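You operate a simulated robot arm through the tools that you are given. There is no shell and no other tool. Be economical: measure what you need, move in short steps, check, and stop when the job is done.

You are at the controls of a simulated robot arm. One attempt, no reset.

TASK
Size the seal ring from the white stand, then fit it on its peg.
Fine: size it on the stepped post; shut the clear cover again, fingers clear; the other rings stay.

It is judged by the outcome, as a careful person would: the job done as asked, and still so three seconds after it is handed in. It fails if anything else is knocked over, pushed out of place, dropped, spilled or broken. A push-on lid holds only when it is set on centred and level and pressed home; a screw cap is set on level and turned clockwise until tight.

THE ROBOT
A 7-joint arm with a two-finger parallel gripper on a trunk, on a base that drives. Base frame: it is fixed to the floor where the robot stands at the start and does not move with it; the origin is under the middle of the robot, x ahead of it, y to its left, z up; the surface under the hand at the start is at about z = 900. Units: mm, degrees, N and s.
With the tool pointing down near the work surface it reaches from about 280 to 720 mm from the robot's upright axis, wherever it stands. Its first joint turns from -166.0 to 166.0 degrees. Places, roughly: clear peg cover [600, 100, 1000]; top of the white stand [500, 0, 900]. Payload 3.43 kg.
The TCP is the grasp point between the finger pads, 30 mm short of the fingertips. In the tool frame z runs along the fingers and y along their closing line. Largest opening 94 mm; finger width 28, thickness 10; the body of the gripper, 50 by 96 mm, starts 55 mm behind the TCP.
Orientation is told as [roll, pitch, yaw] about the base's x, y, z axes, in that order, counted from this pose: with the fingers straight down and closing along the base's y, the tool's x points along the base's -x, its y along +y and its z along -z.

THE INTERFACE
- The arm moves only by the tool servo_tool. Its argument "plan" is text: rows parted by semicolons, each of 7 numbers parted by spaces: the turn, a rotation vector about the base's x, y, z in degrees, then the shift along the base's x, y, z in mm, then the closure, from 0 (fully open) to 1 (shut). In form: ax ay az tx ty tz grip; .... A call has 1 to 8 rows; each row is the pose to reach, as a shift and turn from the pose commanded when the call began. Each row takes 0.2 s and may step no farther than 50 mm and 8.6 degrees from the row before; otherwise, or with a gripper value out of range, the whole call is refused. Where a pose cannot be reached the arm comes as near as it can. A force on the tool above 90 N (or 10 N above the force at the start of the call, whichever is more), or a blocked arm, ends the call early, and 0.2 s more pass. Each finger travels about 108 mm/s and halts on what it meets, pressing with about 39 N; the grip force reading is that of the motor and also rises with nothing between the fingers. The clock runs only during rows and for 0.2 s after the last one: add rows that repeat a pose to give the fingers time. The reply holds the time, the measured pose of the TCP, the force on the tool along the base axes, the opening and the grip force, in the units named above and with some noise, with the torque about the TCP (base axes, N m) and any sound that the robot's microphone picked up, and new pictures: "pictures" is both (left out), scene, wrist or none.
- Cameras (640 x 400 px; columns grow to the right, rows downward): "scene" is now at [412.6, -156.7, 1423.9]; the picture's right is [0.00, -0.17, 0.99], its down [-0.36, 0.92, 0.16] and it looks along [-0.93, -0.36, -0.06] (base axes); focal length 214 px, centre (320, 200). "wrist" rides on the gripper at [76, 14, -103] in the tool frame; the picture's right is [-0.18, 0.98, 0.00], its down [-0.75, -0.14, -0.64] and it looks along [-0.63, -0.12, 0.77] (tool axes); focal length 243 px, centre (320, 200). There is no depth. A picture from a camera that has moved, and an enlarged one, comes with that camera's place and axes in the base frame and with its lens. The place of the scene camera against the robot may be out by one fixed shift of up to 25 mm in any direction.
- raise_lower(by): slides the trunk up (or, below 0, down) by that many mm; the arm and the scene camera ride with it, the base frame stays. It gives what a move gives, with no picture.
- roll_base(legs): drives the robot by 1 to 6 legs, each [ahead, left, turn to the left] in mm, mm and degrees, along the robot's own axes; the way and the turn of a leg run together, so that a leg with both is an arc; at most 1500 mm and 180 degrees a leg. The arm and the cameras ride along, it lands a little off, and it stops where it bumps. It gives what a move gives, and a new picture of the scene camera.
- head_to(pan, tilt): turns the head with the scene camera to pan (to the left, within 80 degrees either way) and tilt (down, from -29 to 69), counted from straight ahead of the robot. It gives what a move gives, and a new picture of the scene camera.
- close_up(camera, box): a new picture of the part [left, top, right, bottom] of that camera's present view, enlarged. It takes no simulated time.
- finish_job(): hands the job in; it is judged then, once.

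Go step by step. Nothing tells you exact positions but the pictures and the camera data: compare them with the known pose of the tool, close in by small moves and look again before you grip or let go. The budget is 120 turns and 260 pictures, counting those below and the enlarged ones. Unless the task says otherwise, let go and move clear before handing in, and close with one line.

The tools are called as name(argument=value, ...) on one line, values as JSON. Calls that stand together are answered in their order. servo_tool: Moves the arm, as the interface text tells. Its arguments: {"type":"object","properties":{"plan":{"type":"string"},"pictures":{"type":"string","enum":["both","scene","wrist","none"]}},"required":["plan"]} The other tools are called the same way: raise_lower (by) slides the trunk up or down; roll_base (legs) drives the base; head_to (pan, tilt) turns the head that bears the scene camera; close_up (camera, box) takes an enlarged picture of a part of a camera's view; finish_job () hands the job in.

At the start:

```text
time: 0.0
tcp_pos: [389.5, -86.2, 1294.7]
orientation: [0.0, -0.1, 0.0]
contact_force: [-0.3, 0.5, 0.0]
torque: [0.03, 0.04, 0.01]
opening: 94.1
finger_force: 0.1
trunk travel left (down, up): [-300.0, 290.0]
robot x, y, heading: [3.2, -2.7, 0.2]
head pan, tilt: [-80.2, 68.8]
```

scene: 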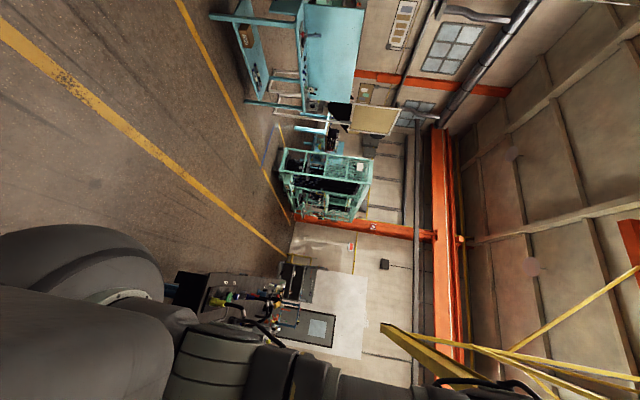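
wrist: 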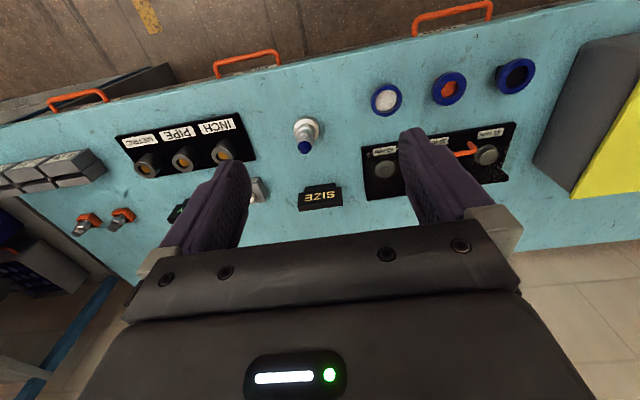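

The wrist camera shows a bench with a stepped post, rings in blue holders, and labelled peg racks; the head is looking away. I'll turn the head to the bench and enlarge the wrist view.

head_to(pan=0, tilt=45)

close_up(camera="wrist", box=[100, 50, 340, 230])

close_up(camera="wrist", box=[340, 40, 580, 220])

```text
time: 1.5
tcp_pos: [389.8, -85.6, 1294.3]
orientation: [-0.1, 0.1, 0.0]
contact_force: [-0.3, -1.0, 0.4]
torque: [0.0, 0.0, 0.0]
opening: 93.8
finger_force: 0.1
trunk travel left (down, up): [-300.0, 290.0]
robot x, y, heading: [1.7, -1.6, 0.0]
head pan, tilt: [0.0, 45.0]
camera scene: at [441.4, -101.7, 1352.1], right [0.0, -1.0, 0.0], down [-0.71, 0.0, 0.71], along [-0.71, 0.0, -0.71], focal length 214 px, centre (320, 200)
```

scene: 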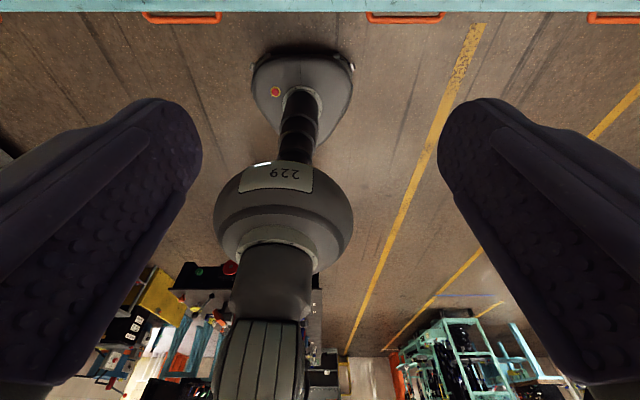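

```text
2.22 times, centred on (220, 140) of wrist
camera zoom: at [313.7, -72.9, 1398.8], right [0.18, 0.98, 0.0], down [0.75, -0.14, 0.64], along [0.63, -0.12, -0.77], focal length 539 px, centre (542, 333)
```

zoom: 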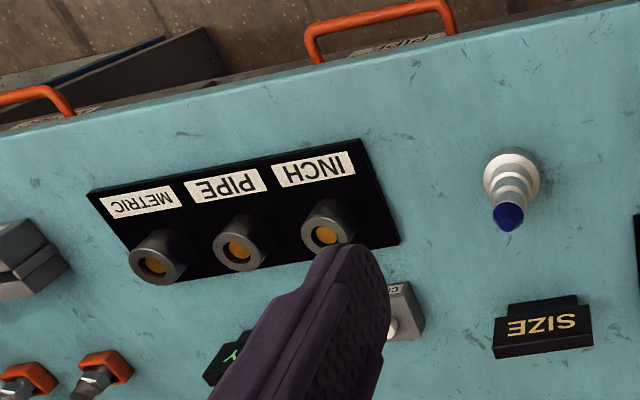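

```text
2.22 times, centred on (460, 130) of wrist
camera zoom: at [313.7, -72.9, 1398.8], right [0.18, 0.98, 0.0], down [0.75, -0.14, 0.64], along [0.63, -0.12, -0.77], focal length 539 px, centre (9, 356)
```

zoom: 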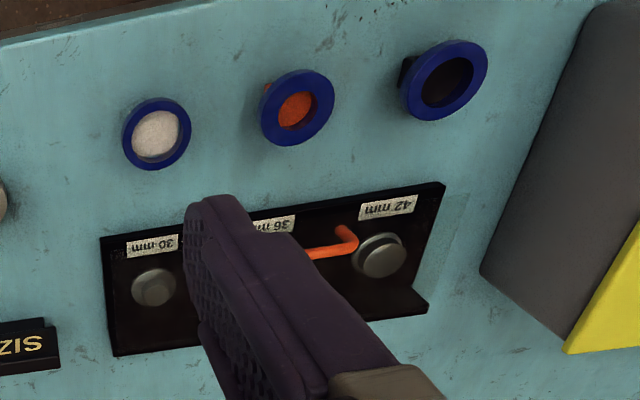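

The head camera is tilted past vertical at this setting; a negative tilt should look at the bench.

head_to(pan=0, tilt=-29)

```text
time: 3.0
tcp_pos: [388.2, -85.5, 1293.9]
orientation: [-0.1, -0.1, -0.1]
contact_force: [0.0, 0.0, 0.2]
torque: [0.01, -0.01, -0.04]
opening: 93.9
finger_force: 0.1
trunk travel left (down, up): [-300.0, 290.0]
robot x, y, heading: [0.8, -0.2, 0.4]
head pan, tilt: [0.0, -28.6]
camera scene: at [552.4, -101.6, 1366.3], right [0.0, -1.0, 0.0], down [-0.88, 0.0, -0.48], along [0.48, 0.0, -0.88], focal length 214 px, centre (320, 200)
```

scene: 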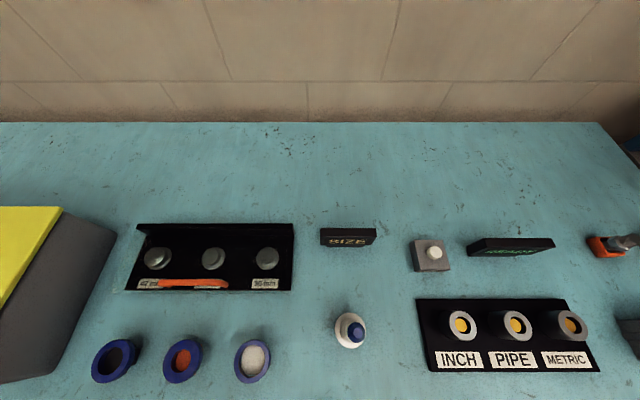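

close_up(camera="scene", box=[80, 200, 320, 400])

close_up(camera="scene", box=[220, 300, 380, 400])

close_up(camera="scene", box=[120, 210, 310, 310])

close_up(camera="scene", box=[300, 210, 640, 400])

```text
2.00 times, centred on (200, 300) of scene
camera zoom: at [552.4, -101.6, 1366.3], right [0.0, -1.0, 0.0], down [-0.88, 0.0, -0.48], along [0.48, 0.0, -0.88], focal length 429 px, centre (560, 0)
```

zoom: 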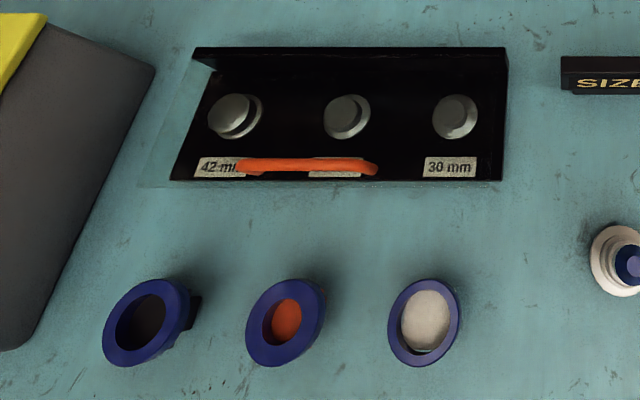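

```text
4.00 times, centred on (300, 350) of scene
camera zoom: at [552.4, -101.6, 1366.3], right [0.0, -1.0, 0.0], down [-0.88, 0.0, -0.48], along [0.48, 0.0, -0.88], focal length 858 px, centre (400, -400)
```

zoom: 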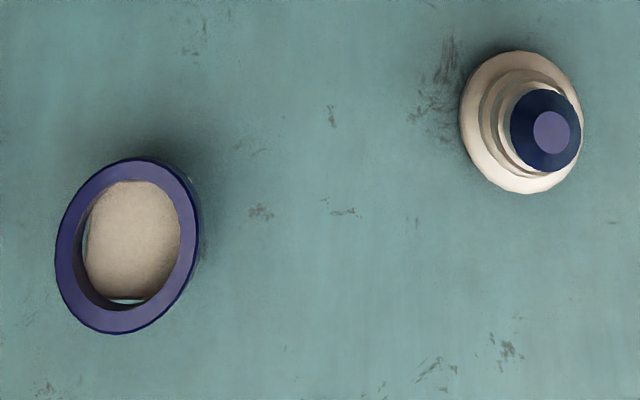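

```text
3.37 times, centred on (215, 260) of scene
camera zoom: at [552.4, -101.6, 1366.3], right [0.0, -1.0, 0.0], down [-0.88, 0.0, -0.48], along [0.48, 0.0, -0.88], focal length 722 px, centre (674, -2)
```

zoom: 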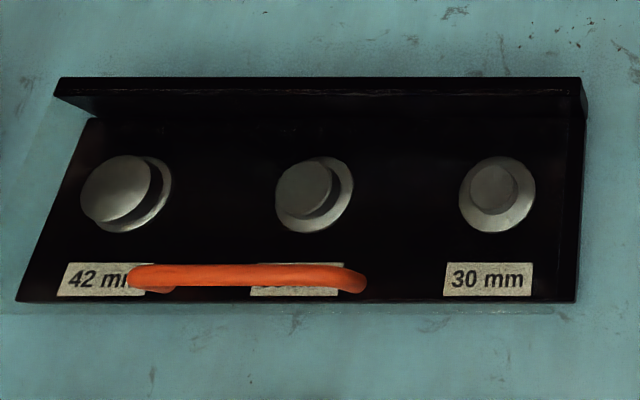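

```text
1.88 times, centred on (470, 305) of scene
camera zoom: at [552.4, -101.6, 1366.3], right [0.0, -1.0, 0.0], down [-0.88, 0.0, -0.48], along [0.48, 0.0, -0.88], focal length 404 px, centre (38, 2)
```

zoom: 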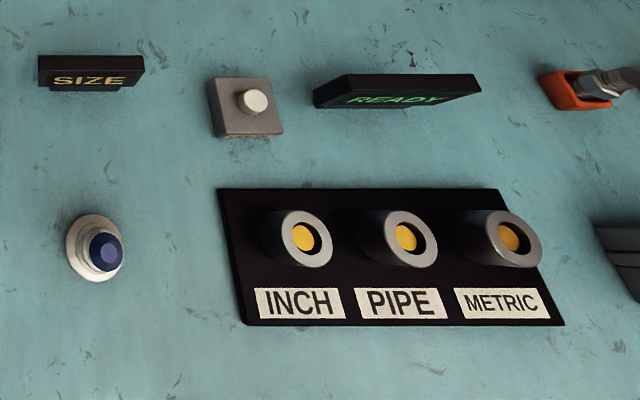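

The bench layout is readable: rings on white/red/black stands, stepped post near (530,-146), pegs 30/36/42 under a clear cover whose orange handle is around (602,125,980). I'll bring the wrist camera closer to the cover.

servo_tool(plan="0 0 0 14 31 -24 0; 0 0 0 28 62 -48 0; 0 0 0 42 93 -72 0; 0 0 0 56 124 -96 0; 0 0 0 70 155 -120 0; 0 0 0 82 185 -144 0; 0 0 0 82 185 -144 0", pictures="both")

close_up(camera="wrist", box=[160, 0, 560, 250])

```text
time: 4.6
tcp_pos: [469.6, 96.4, 1149.6]
orientation: [-0.1, 0.0, -0.1]
contact_force: [0.8, 0.4, -0.1]
torque: [-0.02, 0.0, 0.02]
opening: 93.7
finger_force: 0.0
trunk travel left (down, up): [-300.0, 290.0]
robot x, y, heading: [0.0, -1.1, -0.0]
head pan, tilt: [0.0, -28.6]
camera scene: at [632.7, 80.9, 1222.3], right [0.0, -1.0, 0.0], down [-0.88, 0.0, -0.48], along [0.48, 0.0, -0.88], focal length 214 px, centre (320, 200)
camera wrist: at [394.0, 109.6, 1254.6], right [0.18, 0.98, 0.0], down [0.75, -0.14, 0.64], along [0.63, -0.12, -0.77], focal length 243 px, centre (320, 200)
```

scene: 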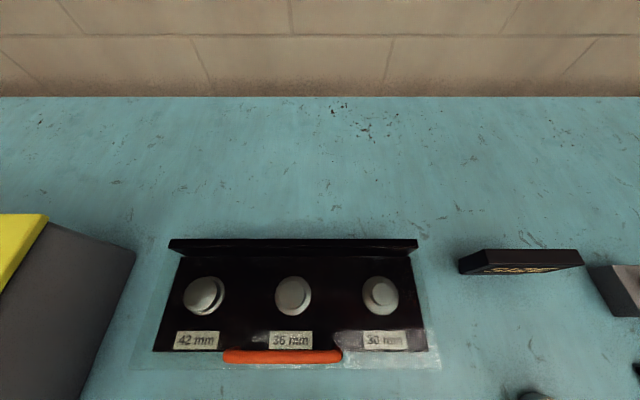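
wrist: 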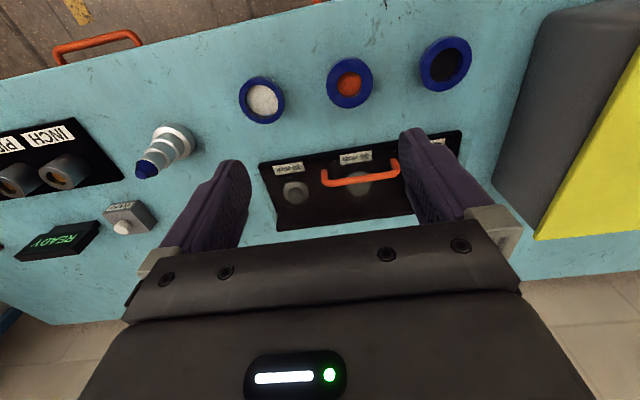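

```text
1.60 times, centred on (360, 125) of wrist
camera zoom: at [394.0, 109.6, 1254.6], right [0.18, 0.98, 0.0], down [0.75, -0.14, 0.64], along [0.63, -0.12, -0.77], focal length 388 px, centre (256, 320)
```

zoom: 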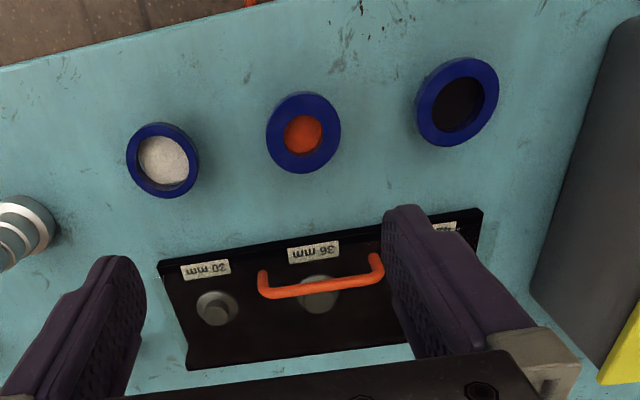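

The handle bar is near (600,128,974), running along y. I'll yaw 90° and stand off to the right to see the cover from the side (also the grip orientation for the bar).

servo_tool(plan="0 0 8.5 20 -25 0 0; 0 0 17 40 -50 0 0; 0 0 25.5 60 -75 0 0; 0 0 34 80 -90 0 0; 0 0 42.5 95 -95 0 0; 0 0 51 110 -95 0 0; 0 0 59.5 120 -95 0 0; 0 0 68 130 -95 0 0", pictures="none")

servo_tool(plan="0 0 8 0 -20 -10 0; 0 0 16 0 -40 -30 0; 0 0 22 0 -60 -50 0; 0 0 22 0 -80 -80 0; 0 0 22 0 -80 -80 0", pictures="both")

```text
time: 6.4
tcp_pos: [601.9, 5.2, 1149.3]
orientation: [0.0, -0.1, 68.2]
contact_force: [0.7, 0.8, 0.0]
torque: [-0.01, 0.04, 0.01]
opening: 93.7
finger_force: 0.1
trunk travel left (down, up): [-300.0, 290.0]
robot x, y, heading: [2.2, -0.3, 0.1]
head pan, tilt: [0.0, -28.6]
```

```text
time: 7.6
tcp_pos: [601.0, -76.5, 1069.1]
orientation: [0.0, 0.0, 90.0]
contact_force: [-1.2, 0.3, 0.7]
torque: [-0.02, -0.01, 0.02]
opening: 94.0
finger_force: 0.1
trunk travel left (down, up): [-300.0, 290.0]
robot x, y, heading: [-1.6, -2.7, -0.1]
head pan, tilt: [0.0, -28.6]
camera scene: at [612.6, 57.6, 1140.7], right [1.0, 0.0, 0.0], down [0.0, -0.88, -0.48], along [0.0, 0.48, -0.88], focal length 214 px, centre (320, 200)
camera wrist: at [586.0, -154.3, 1173.1], right [-0.98, 0.18, 0.0], down [0.14, 0.75, 0.64], along [0.12, 0.63, -0.77], focal length 243 px, centre (320, 200)
```

scene: 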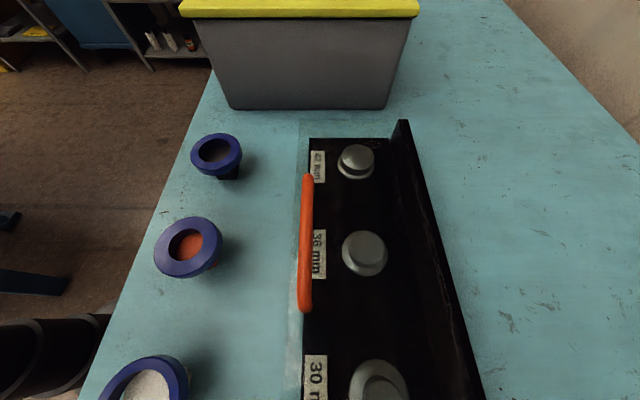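
wrist: 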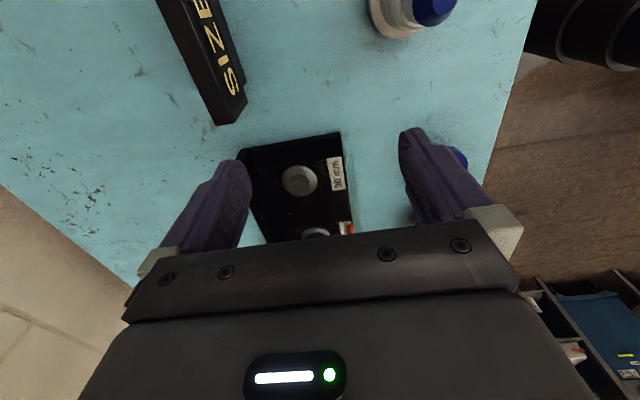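

close_up(camera="scene", box=[260, 100, 500, 400])

close_up(camera="scene", box=[80, 110, 320, 400])

head_to(pan=-60, tilt=-29)

```text
1.33 times, centred on (380, 250) of scene
camera zoom: at [612.6, 57.6, 1140.7], right [1.0, 0.0, 0.0], down [0.0, -0.88, -0.48], along [0.0, 0.48, -0.88], focal length 286 px, centre (240, 133)
```

zoom: 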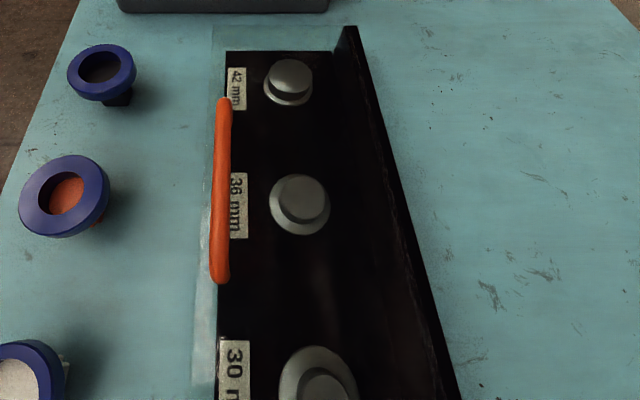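

```text
1.38 times, centred on (200, 255) of scene
camera zoom: at [612.6, 57.6, 1140.7], right [1.0, 0.0, 0.0], down [0.0, -0.88, -0.48], along [0.0, 0.48, -0.88], focal length 296 px, centre (486, 124)
```

zoom: 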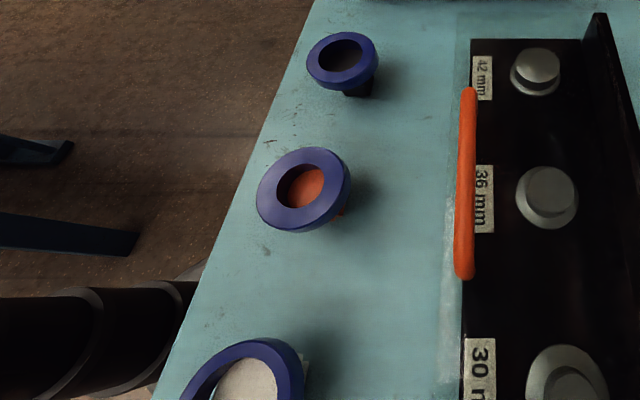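

```text
time: 8.9
tcp_pos: [599.2, -77.1, 1068.7]
orientation: [0.1, 0.0, 90.0]
contact_force: [0.7, 0.4, 0.1]
torque: [0.03, 0.02, -0.02]
opening: 94.1
finger_force: 0.1
trunk travel left (down, up): [-300.0, 290.0]
robot x, y, heading: [-0.7, -2.6, -0.0]
head pan, tilt: [-60.0, -28.6]
camera scene: at [670.8, 57.7, 1174.3], right [0.5, 0.0, 0.87], down [0.41, -0.88, -0.24], along [0.76, 0.48, -0.44], focal length 214 px, centre (320, 200)
```

scene: 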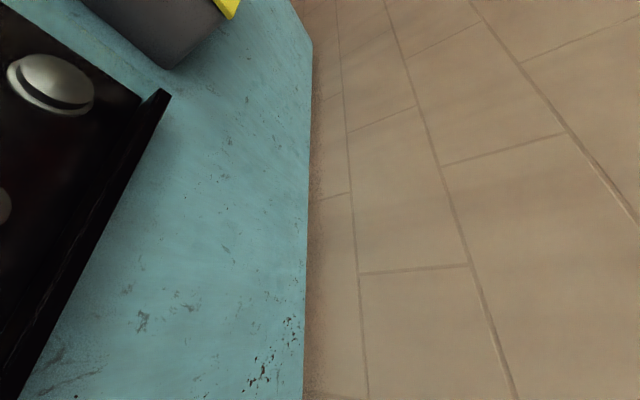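

The cover appears hinged along the black rail at the back (x≈722) with the handle on its front top. Opening it past vertical needs more reach, and there's about 150 mm between base and bench, so I'll drive 100 mm ahead.

roll_base(legs=[[100, 0, 0]])

head_to(pan=60, tilt=-29)

```text
time: 10.0
tcp_pos: [702.7, -75.7, 1068.5]
orientation: [0.1, 0.0, 90.1]
contact_force: [-0.1, -0.3, -0.9]
torque: [0.0, 0.03, -0.02]
opening: 93.9
finger_force: 0.1
trunk travel left (down, up): [-300.0, 290.0]
robot x, y, heading: [104.6, 4.6, 0.0]
head pan, tilt: [-60.0, -28.6]
camera scene: at [773.0, 59.4, 1173.4], right [0.5, 0.0, 0.87], down [0.42, -0.88, -0.24], along [0.76, 0.48, -0.44], focal length 214 px, centre (320, 200)
```

scene: 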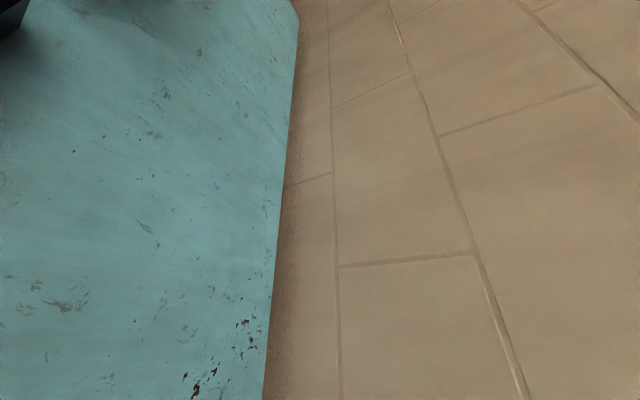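

```text
time: 12.0
tcp_pos: [701.8, -75.0, 1069.2]
orientation: [0.0, 0.0, 90.1]
contact_force: [0.0, 0.4, -0.2]
torque: [0.0, -0.04, -0.02]
opening: 93.8
finger_force: 0.1
trunk travel left (down, up): [-300.0, 290.0]
robot x, y, heading: [101.9, -3.0, 0.3]
head pan, tilt: [60.0, -28.6]
camera scene: at [655.6, 59.1, 1174.3], right [0.5, 0.0, -0.87], down [-0.41, -0.88, -0.24], along [-0.76, 0.48, -0.44], focal length 214 px, centre (320, 200)
```

scene: 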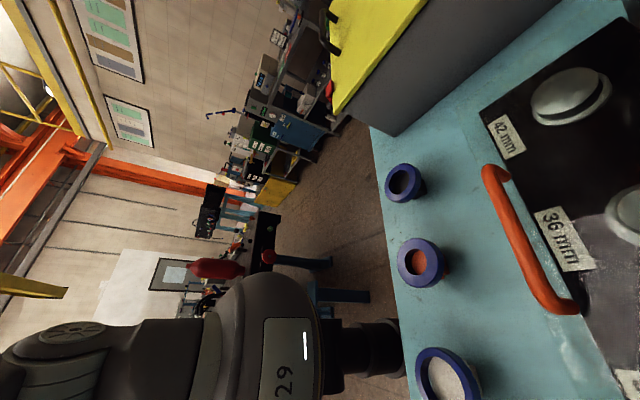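

Handle legs are vertical, about 25 mm tall. I'll move above the bar's middle and turn the head camera to watch the fingers.

servo_tool(plan="0 0 0 -20 40 0 0; 0 0 0 -40 80 0 0; 0 0 0 -60 120 0 0; 0 0 0 -80 160 -5 0; 0 0 0 -102 200 -9 0; 0 0 0 -102 200 -9 0", pictures="wrist")

head_to(pan=0, tilt=45)

```text
time: 13.4
tcp_pos: [597.0, 123.2, 1057.3]
orientation: [-0.1, 0.0, 90.1]
contact_force: [0.2, 0.0, -0.2]
torque: [0.0, -0.01, 0.08]
opening: 93.8
finger_force: 0.0
trunk travel left (down, up): [-300.0, 290.0]
robot x, y, heading: [101.3, 2.8, 0.1]
head pan, tilt: [60.0, -28.6]
camera wrist: at [582.8, 46.5, 1162.5], right [-0.98, 0.18, 0.0], down [0.14, 0.75, 0.64], along [0.12, 0.63, -0.77], focal length 243 px, centre (320, 200)
```

wrist: 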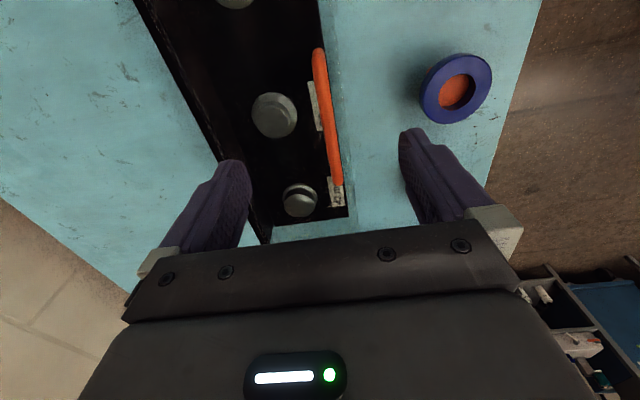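

```text
time: 14.9
tcp_pos: [596.9, 123.3, 1057.5]
orientation: [0.1, 0.0, 90.1]
contact_force: [0.4, 0.3, -0.1]
torque: [0.05, 0.01, -0.01]
opening: 93.8
finger_force: 0.0
trunk travel left (down, up): [-300.0, 290.0]
robot x, y, heading: [98.9, 0.7, 0.1]
head pan, tilt: [0.0, 45.0]
camera scene: at [609.4, 147.6, 1115.7], right [1.0, 0.0, 0.0], down [0.0, -0.71, 0.71], along [0.0, -0.71, -0.71], focal length 214 px, centre (320, 200)
```

scene: 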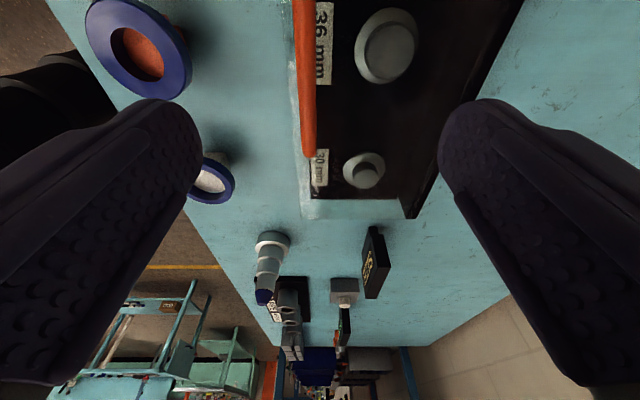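

Bar centre refined to about (592,127,983). Moving down around it.

servo_tool(plan="0 0 0 -5 4 -20 0; 0 0 0 -5 4 -40 0; 0 0 0 -5 4 -57 0; 0 0 0 -5 4 -57 0", pictures="both")

```text
time: 15.9
tcp_pos: [592.9, 128.5, 1003.3]
orientation: [0.1, 0.0, 90.1]
contact_force: [-0.3, -0.9, -0.2]
torque: [0.02, -0.03, 0.01]
opening: 93.9
finger_force: 0.0
trunk travel left (down, up): [-300.0, 290.0]
robot x, y, heading: [99.9, 1.5, 0.1]
head pan, tilt: [0.0, 45.0]
camera scene: at [605.6, 151.9, 1061.2], right [1.0, 0.0, 0.0], down [0.0, -0.71, 0.71], along [0.0, -0.71, -0.71], focal length 214 px, centre (320, 200)
camera wrist: at [579.1, 51.1, 1108.0], right [-0.98, 0.18, 0.0], down [0.14, 0.75, 0.64], along [0.12, 0.63, -0.77], focal length 243 px, centre (320, 200)
```

scene: 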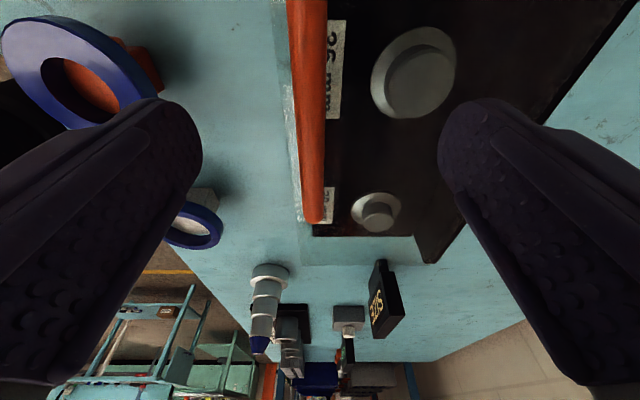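
wrist: 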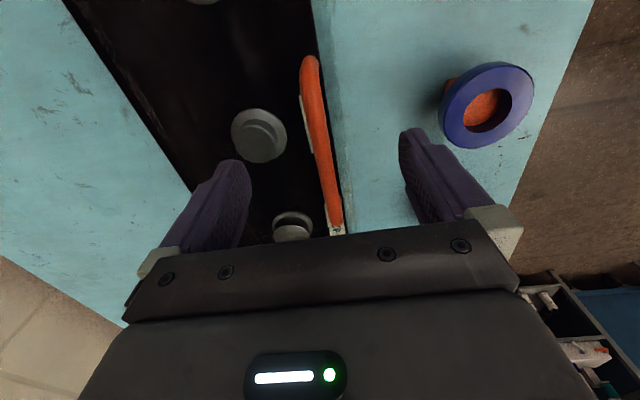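

servo_tool(plan="0 0 0 0 0 -12 0; 0 0 0 0 0 -12 0.4; 0 0 0 0 0 -12 0.8; 0 0 0 0 0 -12 1; 0 0 0 0 0 -12 1", pictures="both")

```text
time: 17.1
tcp_pos: [589.4, 128.7, 990.9]
orientation: [0.1, 0.0, 90.2]
contact_force: [-15.1, -0.2, 2.6]
torque: [-0.26, 0.17, -0.28]
opening: 9.4
finger_force: 43.3
trunk travel left (down, up): [-300.0, 290.0]
robot x, y, heading: [98.4, -2.4, 0.3]
head pan, tilt: [0.0, 45.0]
camera scene: at [602.6, 152.2, 1049.2], right [1.0, 0.0, 0.0], down [0.0, -0.71, 0.71], along [0.0, -0.71, -0.71], focal length 214 px, centre (320, 200)
camera wrist: at [576.2, 51.3, 1096.0], right [-0.98, 0.18, 0.0], down [0.14, 0.75, 0.64], along [0.12, 0.63, -0.77], focal length 243 px, centre (320, 200)
```

scene: 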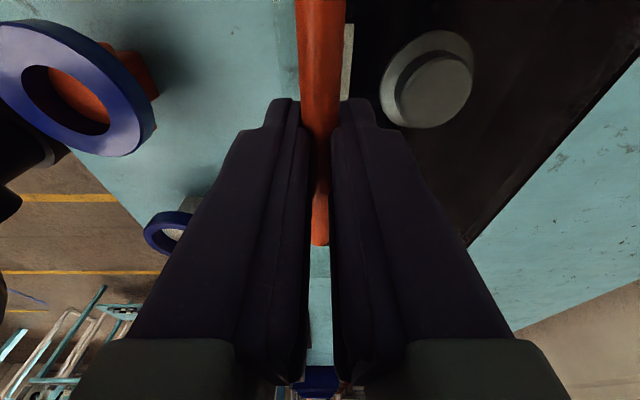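
wrist: 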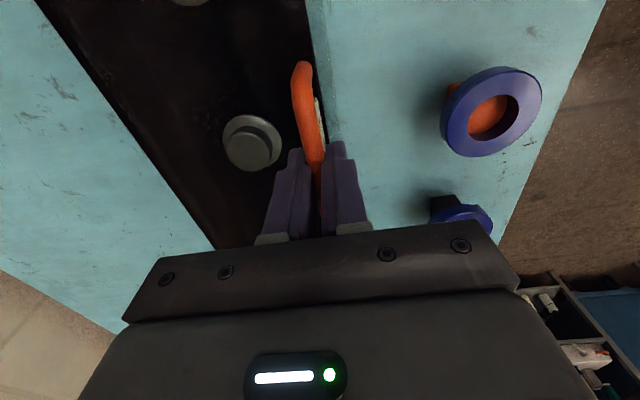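

Bar gripped (9.4 mm). Lifting slightly along the expected arc to feel the hinge.

servo_tool(plan="0 0 0 -2 0 6 1; 0 0 0 0 0 12 1; 0 0 0 2 0 18 1; 0 0 0 2 0 18 1", pictures="both")

```text
time: 18.1
tcp_pos: [597.1, 127.6, 1010.2]
orientation: [-0.1, -0.1, 90.1]
contact_force: [0.7, -1.9, -1.0]
torque: [-0.05, -0.02, -0.15]
opening: 9.4
finger_force: 43.0
trunk travel left (down, up): [-300.0, 290.0]
robot x, y, heading: [97.4, -1.1, -0.1]
head pan, tilt: [0.0, 45.0]
camera scene: at [609.4, 152.1, 1067.6], right [1.0, 0.0, 0.0], down [0.0, -0.71, 0.71], along [0.0, -0.71, -0.71], focal length 214 px, centre (320, 200)
camera wrist: at [582.8, 51.2, 1114.3], right [-0.98, 0.18, 0.0], down [0.14, 0.75, 0.64], along [0.12, 0.63, -0.77], focal length 243 px, centre (320, 200)
```

scene: 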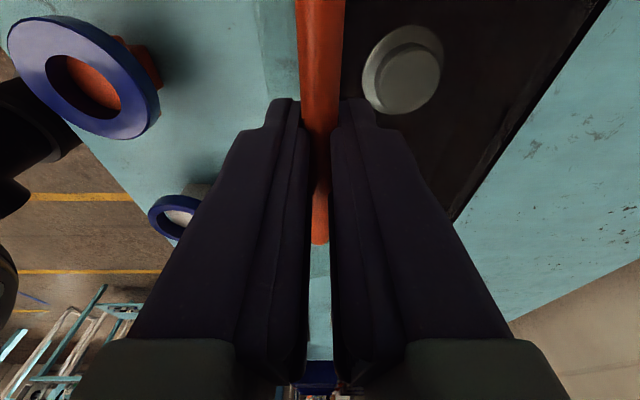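
wrist: 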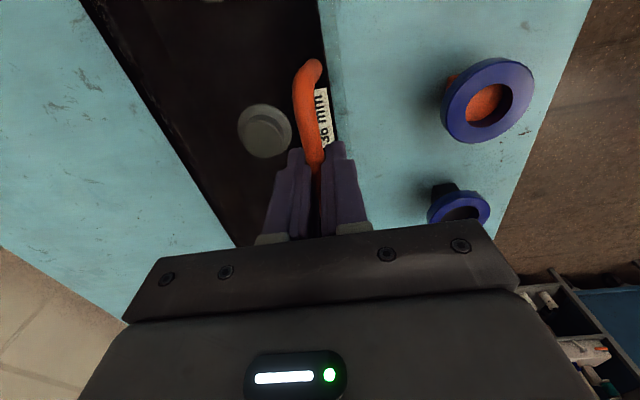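

It swings freely; the arc fits a hinge near (722,935). Continuing the arc.

servo_tool(plan="0 0 0 12 0 17.7 1; 0 0 0 24 0 32.8 1; 0 0 0 38.5 0 46 1; 0 0 0 54.5 0 57 1; 0 0 0 72 0 66 1; 0 0 0 72 0 66 1", pictures="both")

```text
time: 19.5
tcp_pos: [668.8, 128.2, 1073.6]
orientation: [0.2, 0.0, 90.1]
contact_force: [4.6, -5.5, -19.7]
torque: [-0.05, 0.02, -0.17]
opening: 9.5
finger_force: 43.4
trunk travel left (down, up): [-300.0, 290.0]
robot x, y, heading: [100.8, -1.0, 0.1]
head pan, tilt: [0.0, 45.0]
camera scene: at [682.5, 152.4, 1131.5], right [1.0, 0.0, 0.0], down [0.0, -0.71, 0.71], along [0.0, -0.71, -0.71], focal length 214 px, centre (320, 200)
camera wrist: at [656.1, 51.5, 1178.3], right [-0.98, 0.18, 0.0], down [0.14, 0.75, 0.64], along [0.11, 0.63, -0.77], focal length 243 px, centre (320, 200)
```

scene: 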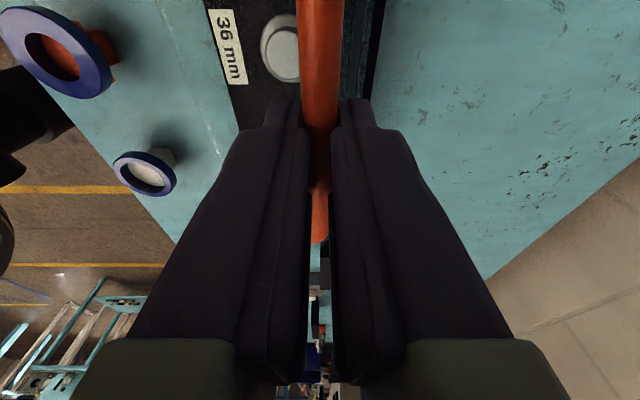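
wrist: 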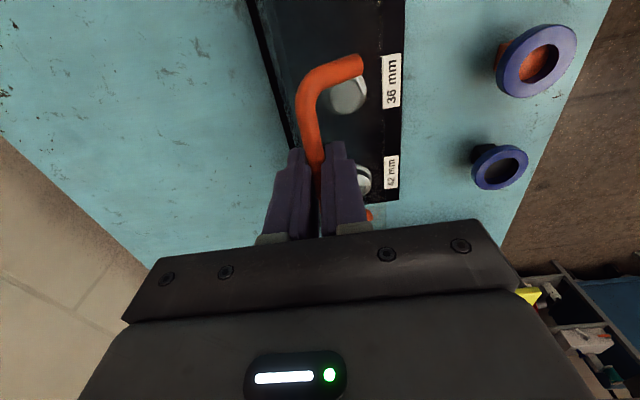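

servo_tool(plan="0 0 0 9 0 1.6 1; 0 0 0 17.7 0 2.9 1; 0 0 0 35 0 5 1; 0 0 0 53 0 5 1; 0 0 0 70 0 2.5 1; 0 0 0 70 0 2.5 1", pictures="both")

```text
time: 20.9
tcp_pos: [737.7, 128.4, 1076.9]
orientation: [0.2, 0.0, 90.2]
contact_force: [-7.4, -2.7, -21.6]
torque: [-0.03, 0.12, -0.24]
opening: 9.3
finger_force: 43.3
trunk travel left (down, up): [-300.0, 290.0]
robot x, y, heading: [100.9, 0.3, 0.1]
head pan, tilt: [0.0, 45.0]
camera scene: at [751.4, 152.4, 1133.6], right [1.0, 0.0, 0.0], down [0.0, -0.71, 0.71], along [0.0, -0.71, -0.71], focal length 214 px, centre (320, 200)
camera wrist: at [725.2, 51.6, 1180.5], right [-0.98, 0.18, 0.0], down [0.14, 0.75, 0.64], along [0.11, 0.63, -0.77], focal length 243 px, centre (320, 200)
```

scene: 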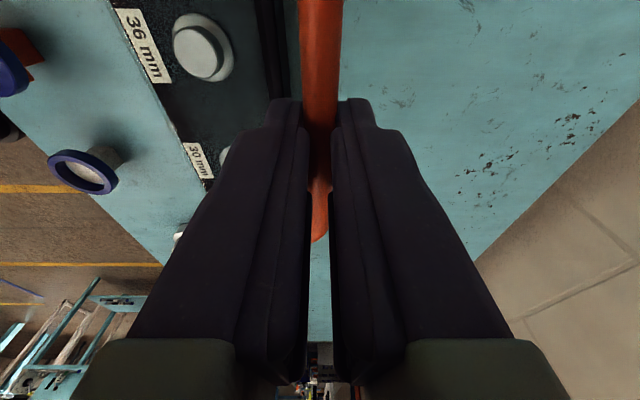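
wrist: 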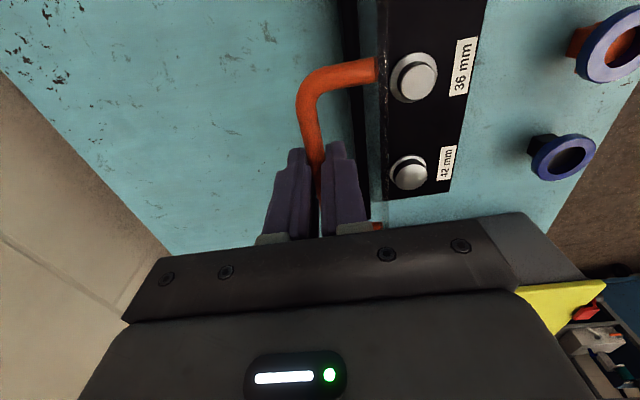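

servo_tool(plan="0 0 0 8 0 -4 1; 0 0 0 17 0 -8 1; 0 0 0 25 0 -11 1; 0 0 0 33 0 -15 1; 0 0 0 33 0 -15 1", pictures="both")

```text
time: 22.1
tcp_pos: [764.7, 128.1, 1064.4]
orientation: [0.2, 0.0, 90.3]
contact_force: [-43.8, -6.1, -0.1]
torque: [0.13, 0.72, -0.28]
opening: 9.9
finger_force: 43.1
trunk travel left (down, up): [-300.0, 290.0]
robot x, y, heading: [101.3, 1.9, 0.3]
head pan, tilt: [0.0, 45.0]
camera scene: at [777.4, 152.4, 1122.8], right [1.0, 0.0, 0.0], down [0.0, -0.71, 0.71], along [0.0, -0.71, -0.71], focal length 214 px, centre (320, 200)
camera wrist: at [751.1, 51.5, 1169.6], right [-0.98, 0.18, 0.0], down [0.14, 0.75, 0.64], along [0.11, 0.63, -0.77], focal length 243 px, centre (320, 200)
```

scene: 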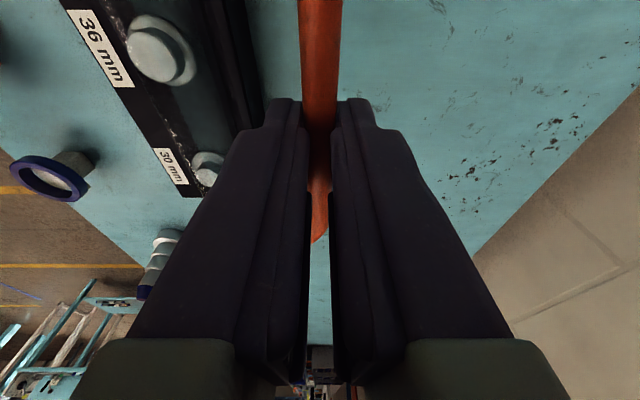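
wrist: 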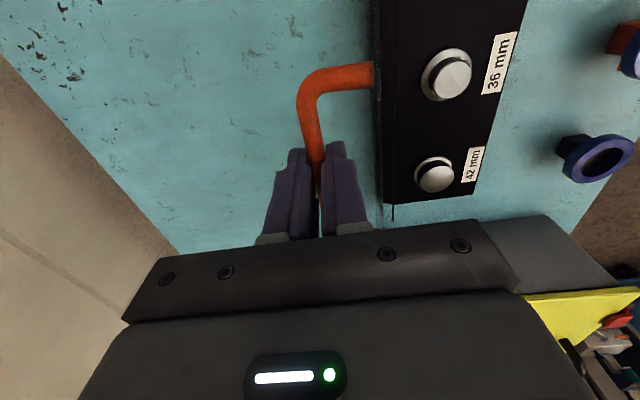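

The cover is at its stop, about 99° open. I'll ease back, release just a little, and rise clear.

servo_tool(plan="0 0 0 -4 0 0 1; 0 0 0 -4 0 0 0.83; 0 0 0 -4 0 0 0.83; 0 0 0 -4 0 0 0.83", pictures="both")

```text
time: 23.1
tcp_pos: [766.5, 129.0, 1064.6]
orientation: [-0.1, 0.0, 90.1]
contact_force: [-3.0, 0.4, 0.6]
torque: [-0.03, 0.07, -0.02]
opening: 17.6
finger_force: 1.2
trunk travel left (down, up): [-300.0, 290.0]
robot x, y, heading: [103.8, -2.7, 0.1]
head pan, tilt: [0.0, 45.0]
camera scene: at [780.1, 151.6, 1120.9], right [1.0, 0.0, 0.0], down [0.0, -0.71, 0.71], along [0.0, -0.71, -0.71], focal length 214 px, centre (320, 200)
camera wrist: at [753.5, 50.7, 1167.6], right [-0.98, 0.18, 0.0], down [0.14, 0.75, 0.64], along [0.12, 0.63, -0.77], focal length 243 px, centre (320, 200)
```

scene: 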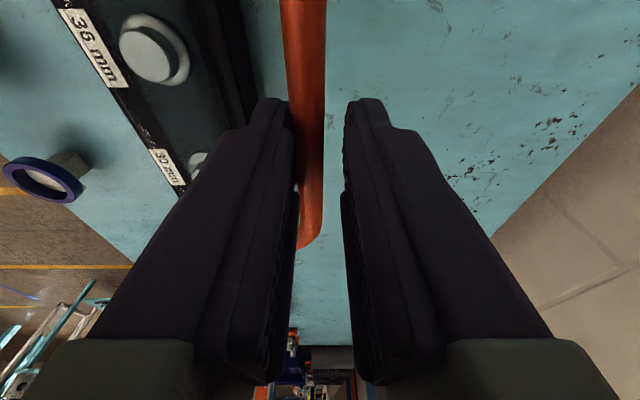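
wrist: 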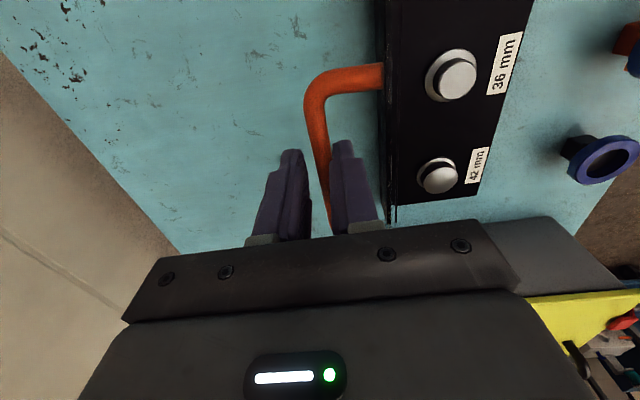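

servo_tool(plan="0 0 0 -4 0 0 0.83; 0 0 0 -4 0 0 0.83; 0 0 0 -4 0 0 0.83; 0 0 0 -4 0 0 0.83", pictures="both")

```text
time: 24.1
tcp_pos: [763.4, 129.0, 1060.1]
orientation: [0.0, 0.0, 90.0]
contact_force: [1.3, -0.1, -0.2]
torque: [0.03, 0.03, 0.03]
opening: 16.0
finger_force: 0.1
trunk travel left (down, up): [-300.0, 290.0]
robot x, y, heading: [103.0, 3.7, -0.0]
head pan, tilt: [0.0, 45.0]
camera scene: at [776.5, 152.1, 1120.0], right [1.0, 0.0, 0.0], down [0.0, -0.71, 0.71], along [0.0, -0.71, -0.71], focal length 214 px, centre (320, 200)
camera wrist: at [750.0, 51.2, 1166.8], right [-0.98, 0.18, 0.0], down [0.14, 0.75, 0.64], along [0.12, 0.63, -0.77], focal length 243 px, centre (320, 200)
```

scene: 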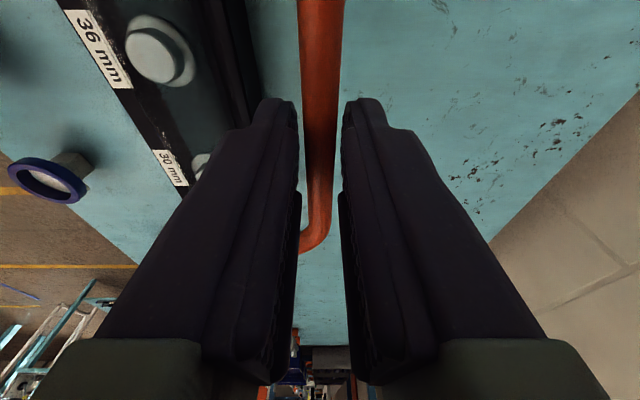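
wrist: 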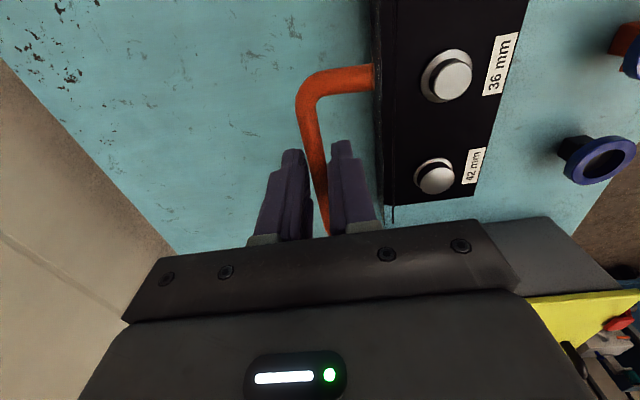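

The cover stays open by itself. Rising clear and swinging back to yaw 0 over toward the white stand.

servo_tool(plan="0 0 0 0 0 15 0.83; 0 0 0 0 0 45 0.83; 0 0 0 0 0 90 0.6; 0 0 0 -40 -15 100 0; 0 0 0 -85 -30 100 0; 0 0 0 -130 -45 100 0; 0 0 0 -170 -65 100 0; 0 0 0 -210 -85 100 0", pictures="none")

servo_tool(plan="0 0 -8.5 -10 -5 0 0; 0 0 -17 -20 -10 0 0; 0 0 -25.5 -30 -15 0 0; 0 0 -34 -40 -20 0 0; 0 0 -42.5 -50 -20 0 0; 0 0 -51 -60 -20 0 0; 0 0 -59.5 -65 -20 0 0; 0 0 -68 -65 -20 0 0", pictures="none")

servo_tool(plan="0 0 -8 0 0 -20 0; 0 0 -16 0 0 -40 0; 0 0 -22 0 0 -60 0; 0 0 -22 0 0 -60 0", pictures="both")

```text
time: 25.9
tcp_pos: [551.4, 42.8, 1163.6]
orientation: [-0.2, 0.1, 90.2]
contact_force: [-0.3, 0.6, -0.1]
torque: [0.03, 0.01, 0.01]
opening: 93.9
finger_force: 0.0
trunk travel left (down, up): [-300.0, 290.0]
robot x, y, heading: [99.4, 2.5, 0.3]
head pan, tilt: [0.0, 45.0]
```

```text
time: 27.7
tcp_pos: [487.6, 23.9, 1163.8]
orientation: [0.0, -0.1, 21.9]
contact_force: [0.3, 0.3, 0.4]
torque: [0.02, -0.01, -0.01]
opening: 93.8
finger_force: 0.0
trunk travel left (down, up): [-300.0, 290.0]
robot x, y, heading: [101.0, 0.3, 0.3]
head pan, tilt: [0.0, 45.0]
```

```text
time: 28.7
tcp_pos: [487.0, 22.7, 1102.1]
orientation: [0.0, 0.1, 0.1]
contact_force: [1.2, 0.3, -0.3]
torque: [0.0, -0.02, 0.02]
opening: 94.0
finger_force: 0.1
trunk travel left (down, up): [-300.0, 290.0]
robot x, y, heading: [98.2, -2.4, 0.2]
head pan, tilt: [0.0, 45.0]
camera scene: at [539.0, 8.6, 1160.3], right [0.0, -1.0, 0.0], down [-0.71, 0.0, 0.71], along [-0.71, 0.0, -0.71], focal length 214 px, centre (320, 200)
camera wrist: at [411.3, 37.2, 1207.0], right [0.18, 0.98, 0.0], down [0.75, -0.14, 0.64], along [0.63, -0.12, -0.77], focal length 243 px, centre (320, 200)
```

scene: 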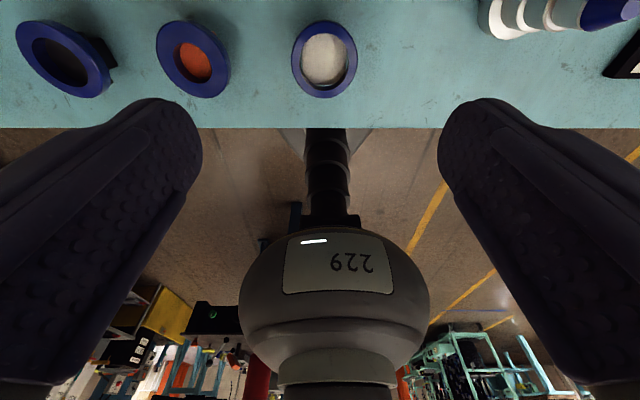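
wrist: 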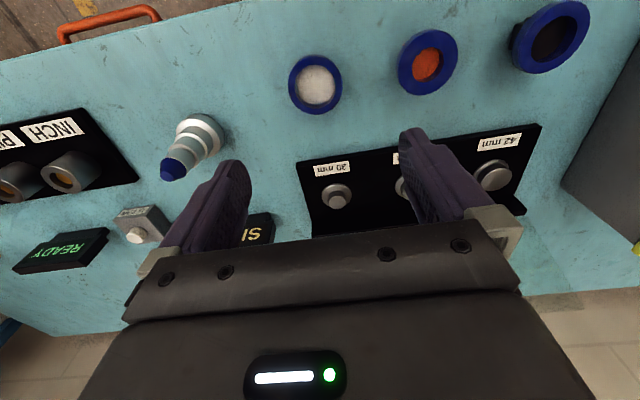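

close_up(camera="wrist", box=[260, 30, 380, 140])

close_up(camera="scene", box=[140, 0, 400, 140])

close_up(camera="wrist", box=[130, 90, 270, 200])

```text
3.64 times, centred on (320, 85) of wrist
camera zoom: at [411.3, 37.2, 1207.0], right [0.18, 0.98, 0.0], down [0.75, -0.14, 0.64], along [0.63, -0.12, -0.77], focal length 882 px, centre (320, 618)
```

zoom: 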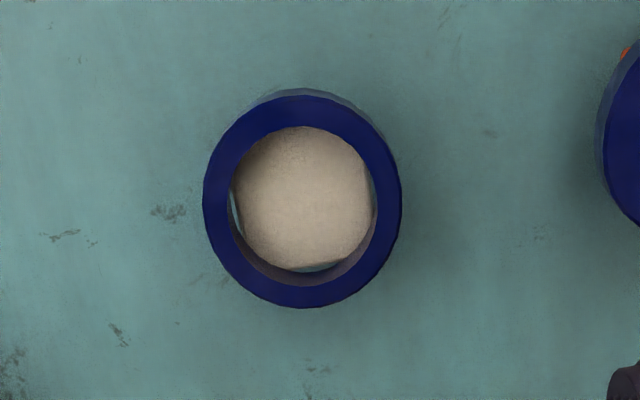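

```text
2.46 times, centred on (270, 70) of scene
camera zoom: at [539.0, 8.6, 1160.3], right [0.0, -1.0, 0.0], down [-0.71, 0.0, 0.71], along [-0.71, 0.0, -0.71], focal length 528 px, centre (443, 520)
```

zoom: 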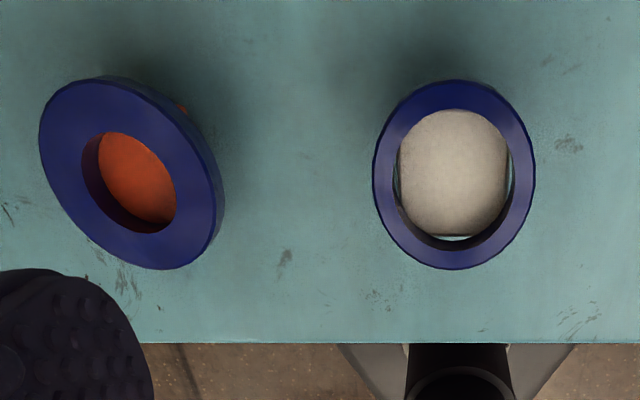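

```text
3.64 times, centred on (200, 145) of wrist
camera zoom: at [411.3, 37.2, 1207.0], right [0.18, 0.98, 0.0], down [0.75, -0.14, 0.64], along [0.63, -0.12, -0.77], focal length 882 px, centre (756, 400)
```

zoom: 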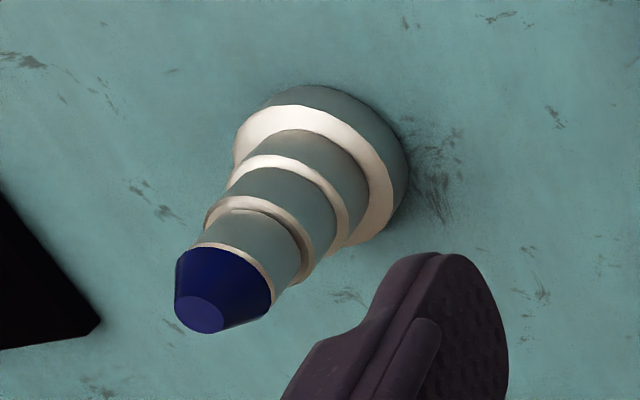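

White-stand ring is near (480,20,935), OD ≈57, ID ≈42; stepped post near (522,-145), tip ≈990. Descending partway over the ring.

servo_tool(plan="0 0 0 -7 -3 -35 0.1; 0 0 0 -7 -3 -70 0.2; 0 0 0 -7 -3 -117 0.2; 0 0 0 -7 -3 -117 0.2", pictures="both")

close_up(camera="wrist", box=[200, 80, 440, 230])

```text
time: 29.7
tcp_pos: [482.8, 19.4, 986.5]
orientation: [-0.1, 0.0, 0.3]
contact_force: [0.2, 0.2, 0.0]
torque: [0.03, 0.0, -0.02]
opening: 75.3
finger_force: 0.1
trunk travel left (down, up): [-300.0, 290.0]
robot x, y, heading: [97.1, 0.3, 0.4]
head pan, tilt: [0.0, 45.0]
camera scene: at [534.4, 4.0, 1044.3], right [0.0, -1.0, 0.0], down [-0.71, 0.0, 0.71], along [-0.71, 0.0, -0.71], focal length 214 px, centre (320, 200)
camera wrist: at [406.6, 32.4, 1091.0], right [0.18, 0.98, 0.0], down [0.75, -0.14, 0.64], along [0.63, -0.12, -0.77], focal length 243 px, centre (320, 200)
```

scene: 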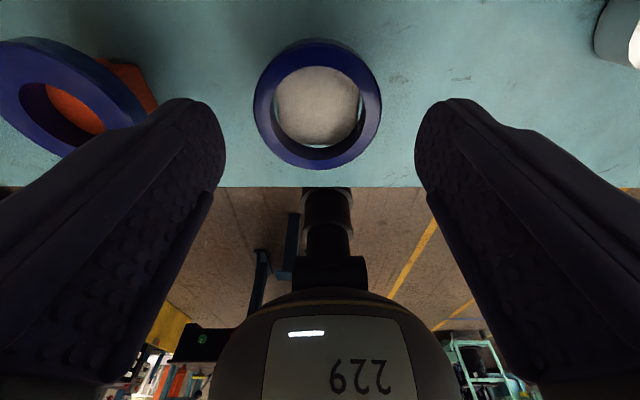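
wrist: 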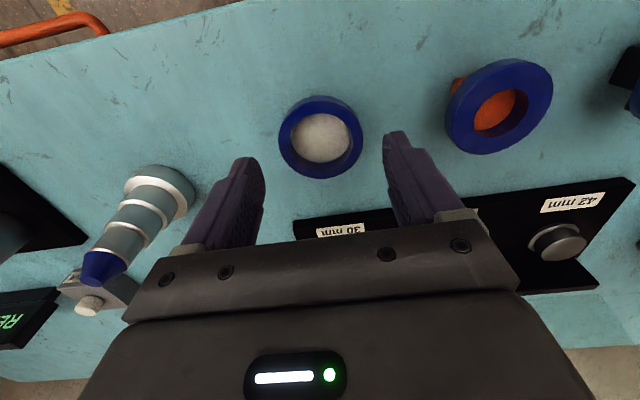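

```text
2.67 times, centred on (320, 155) of wrist
camera zoom: at [406.6, 32.4, 1091.0], right [0.18, 0.98, 0.0], down [0.75, -0.14, 0.64], along [0.63, -0.12, -0.77], focal length 647 px, centre (320, 320)
```

zoom: 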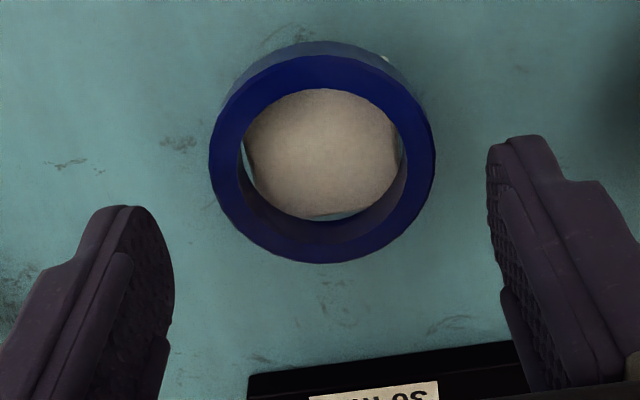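

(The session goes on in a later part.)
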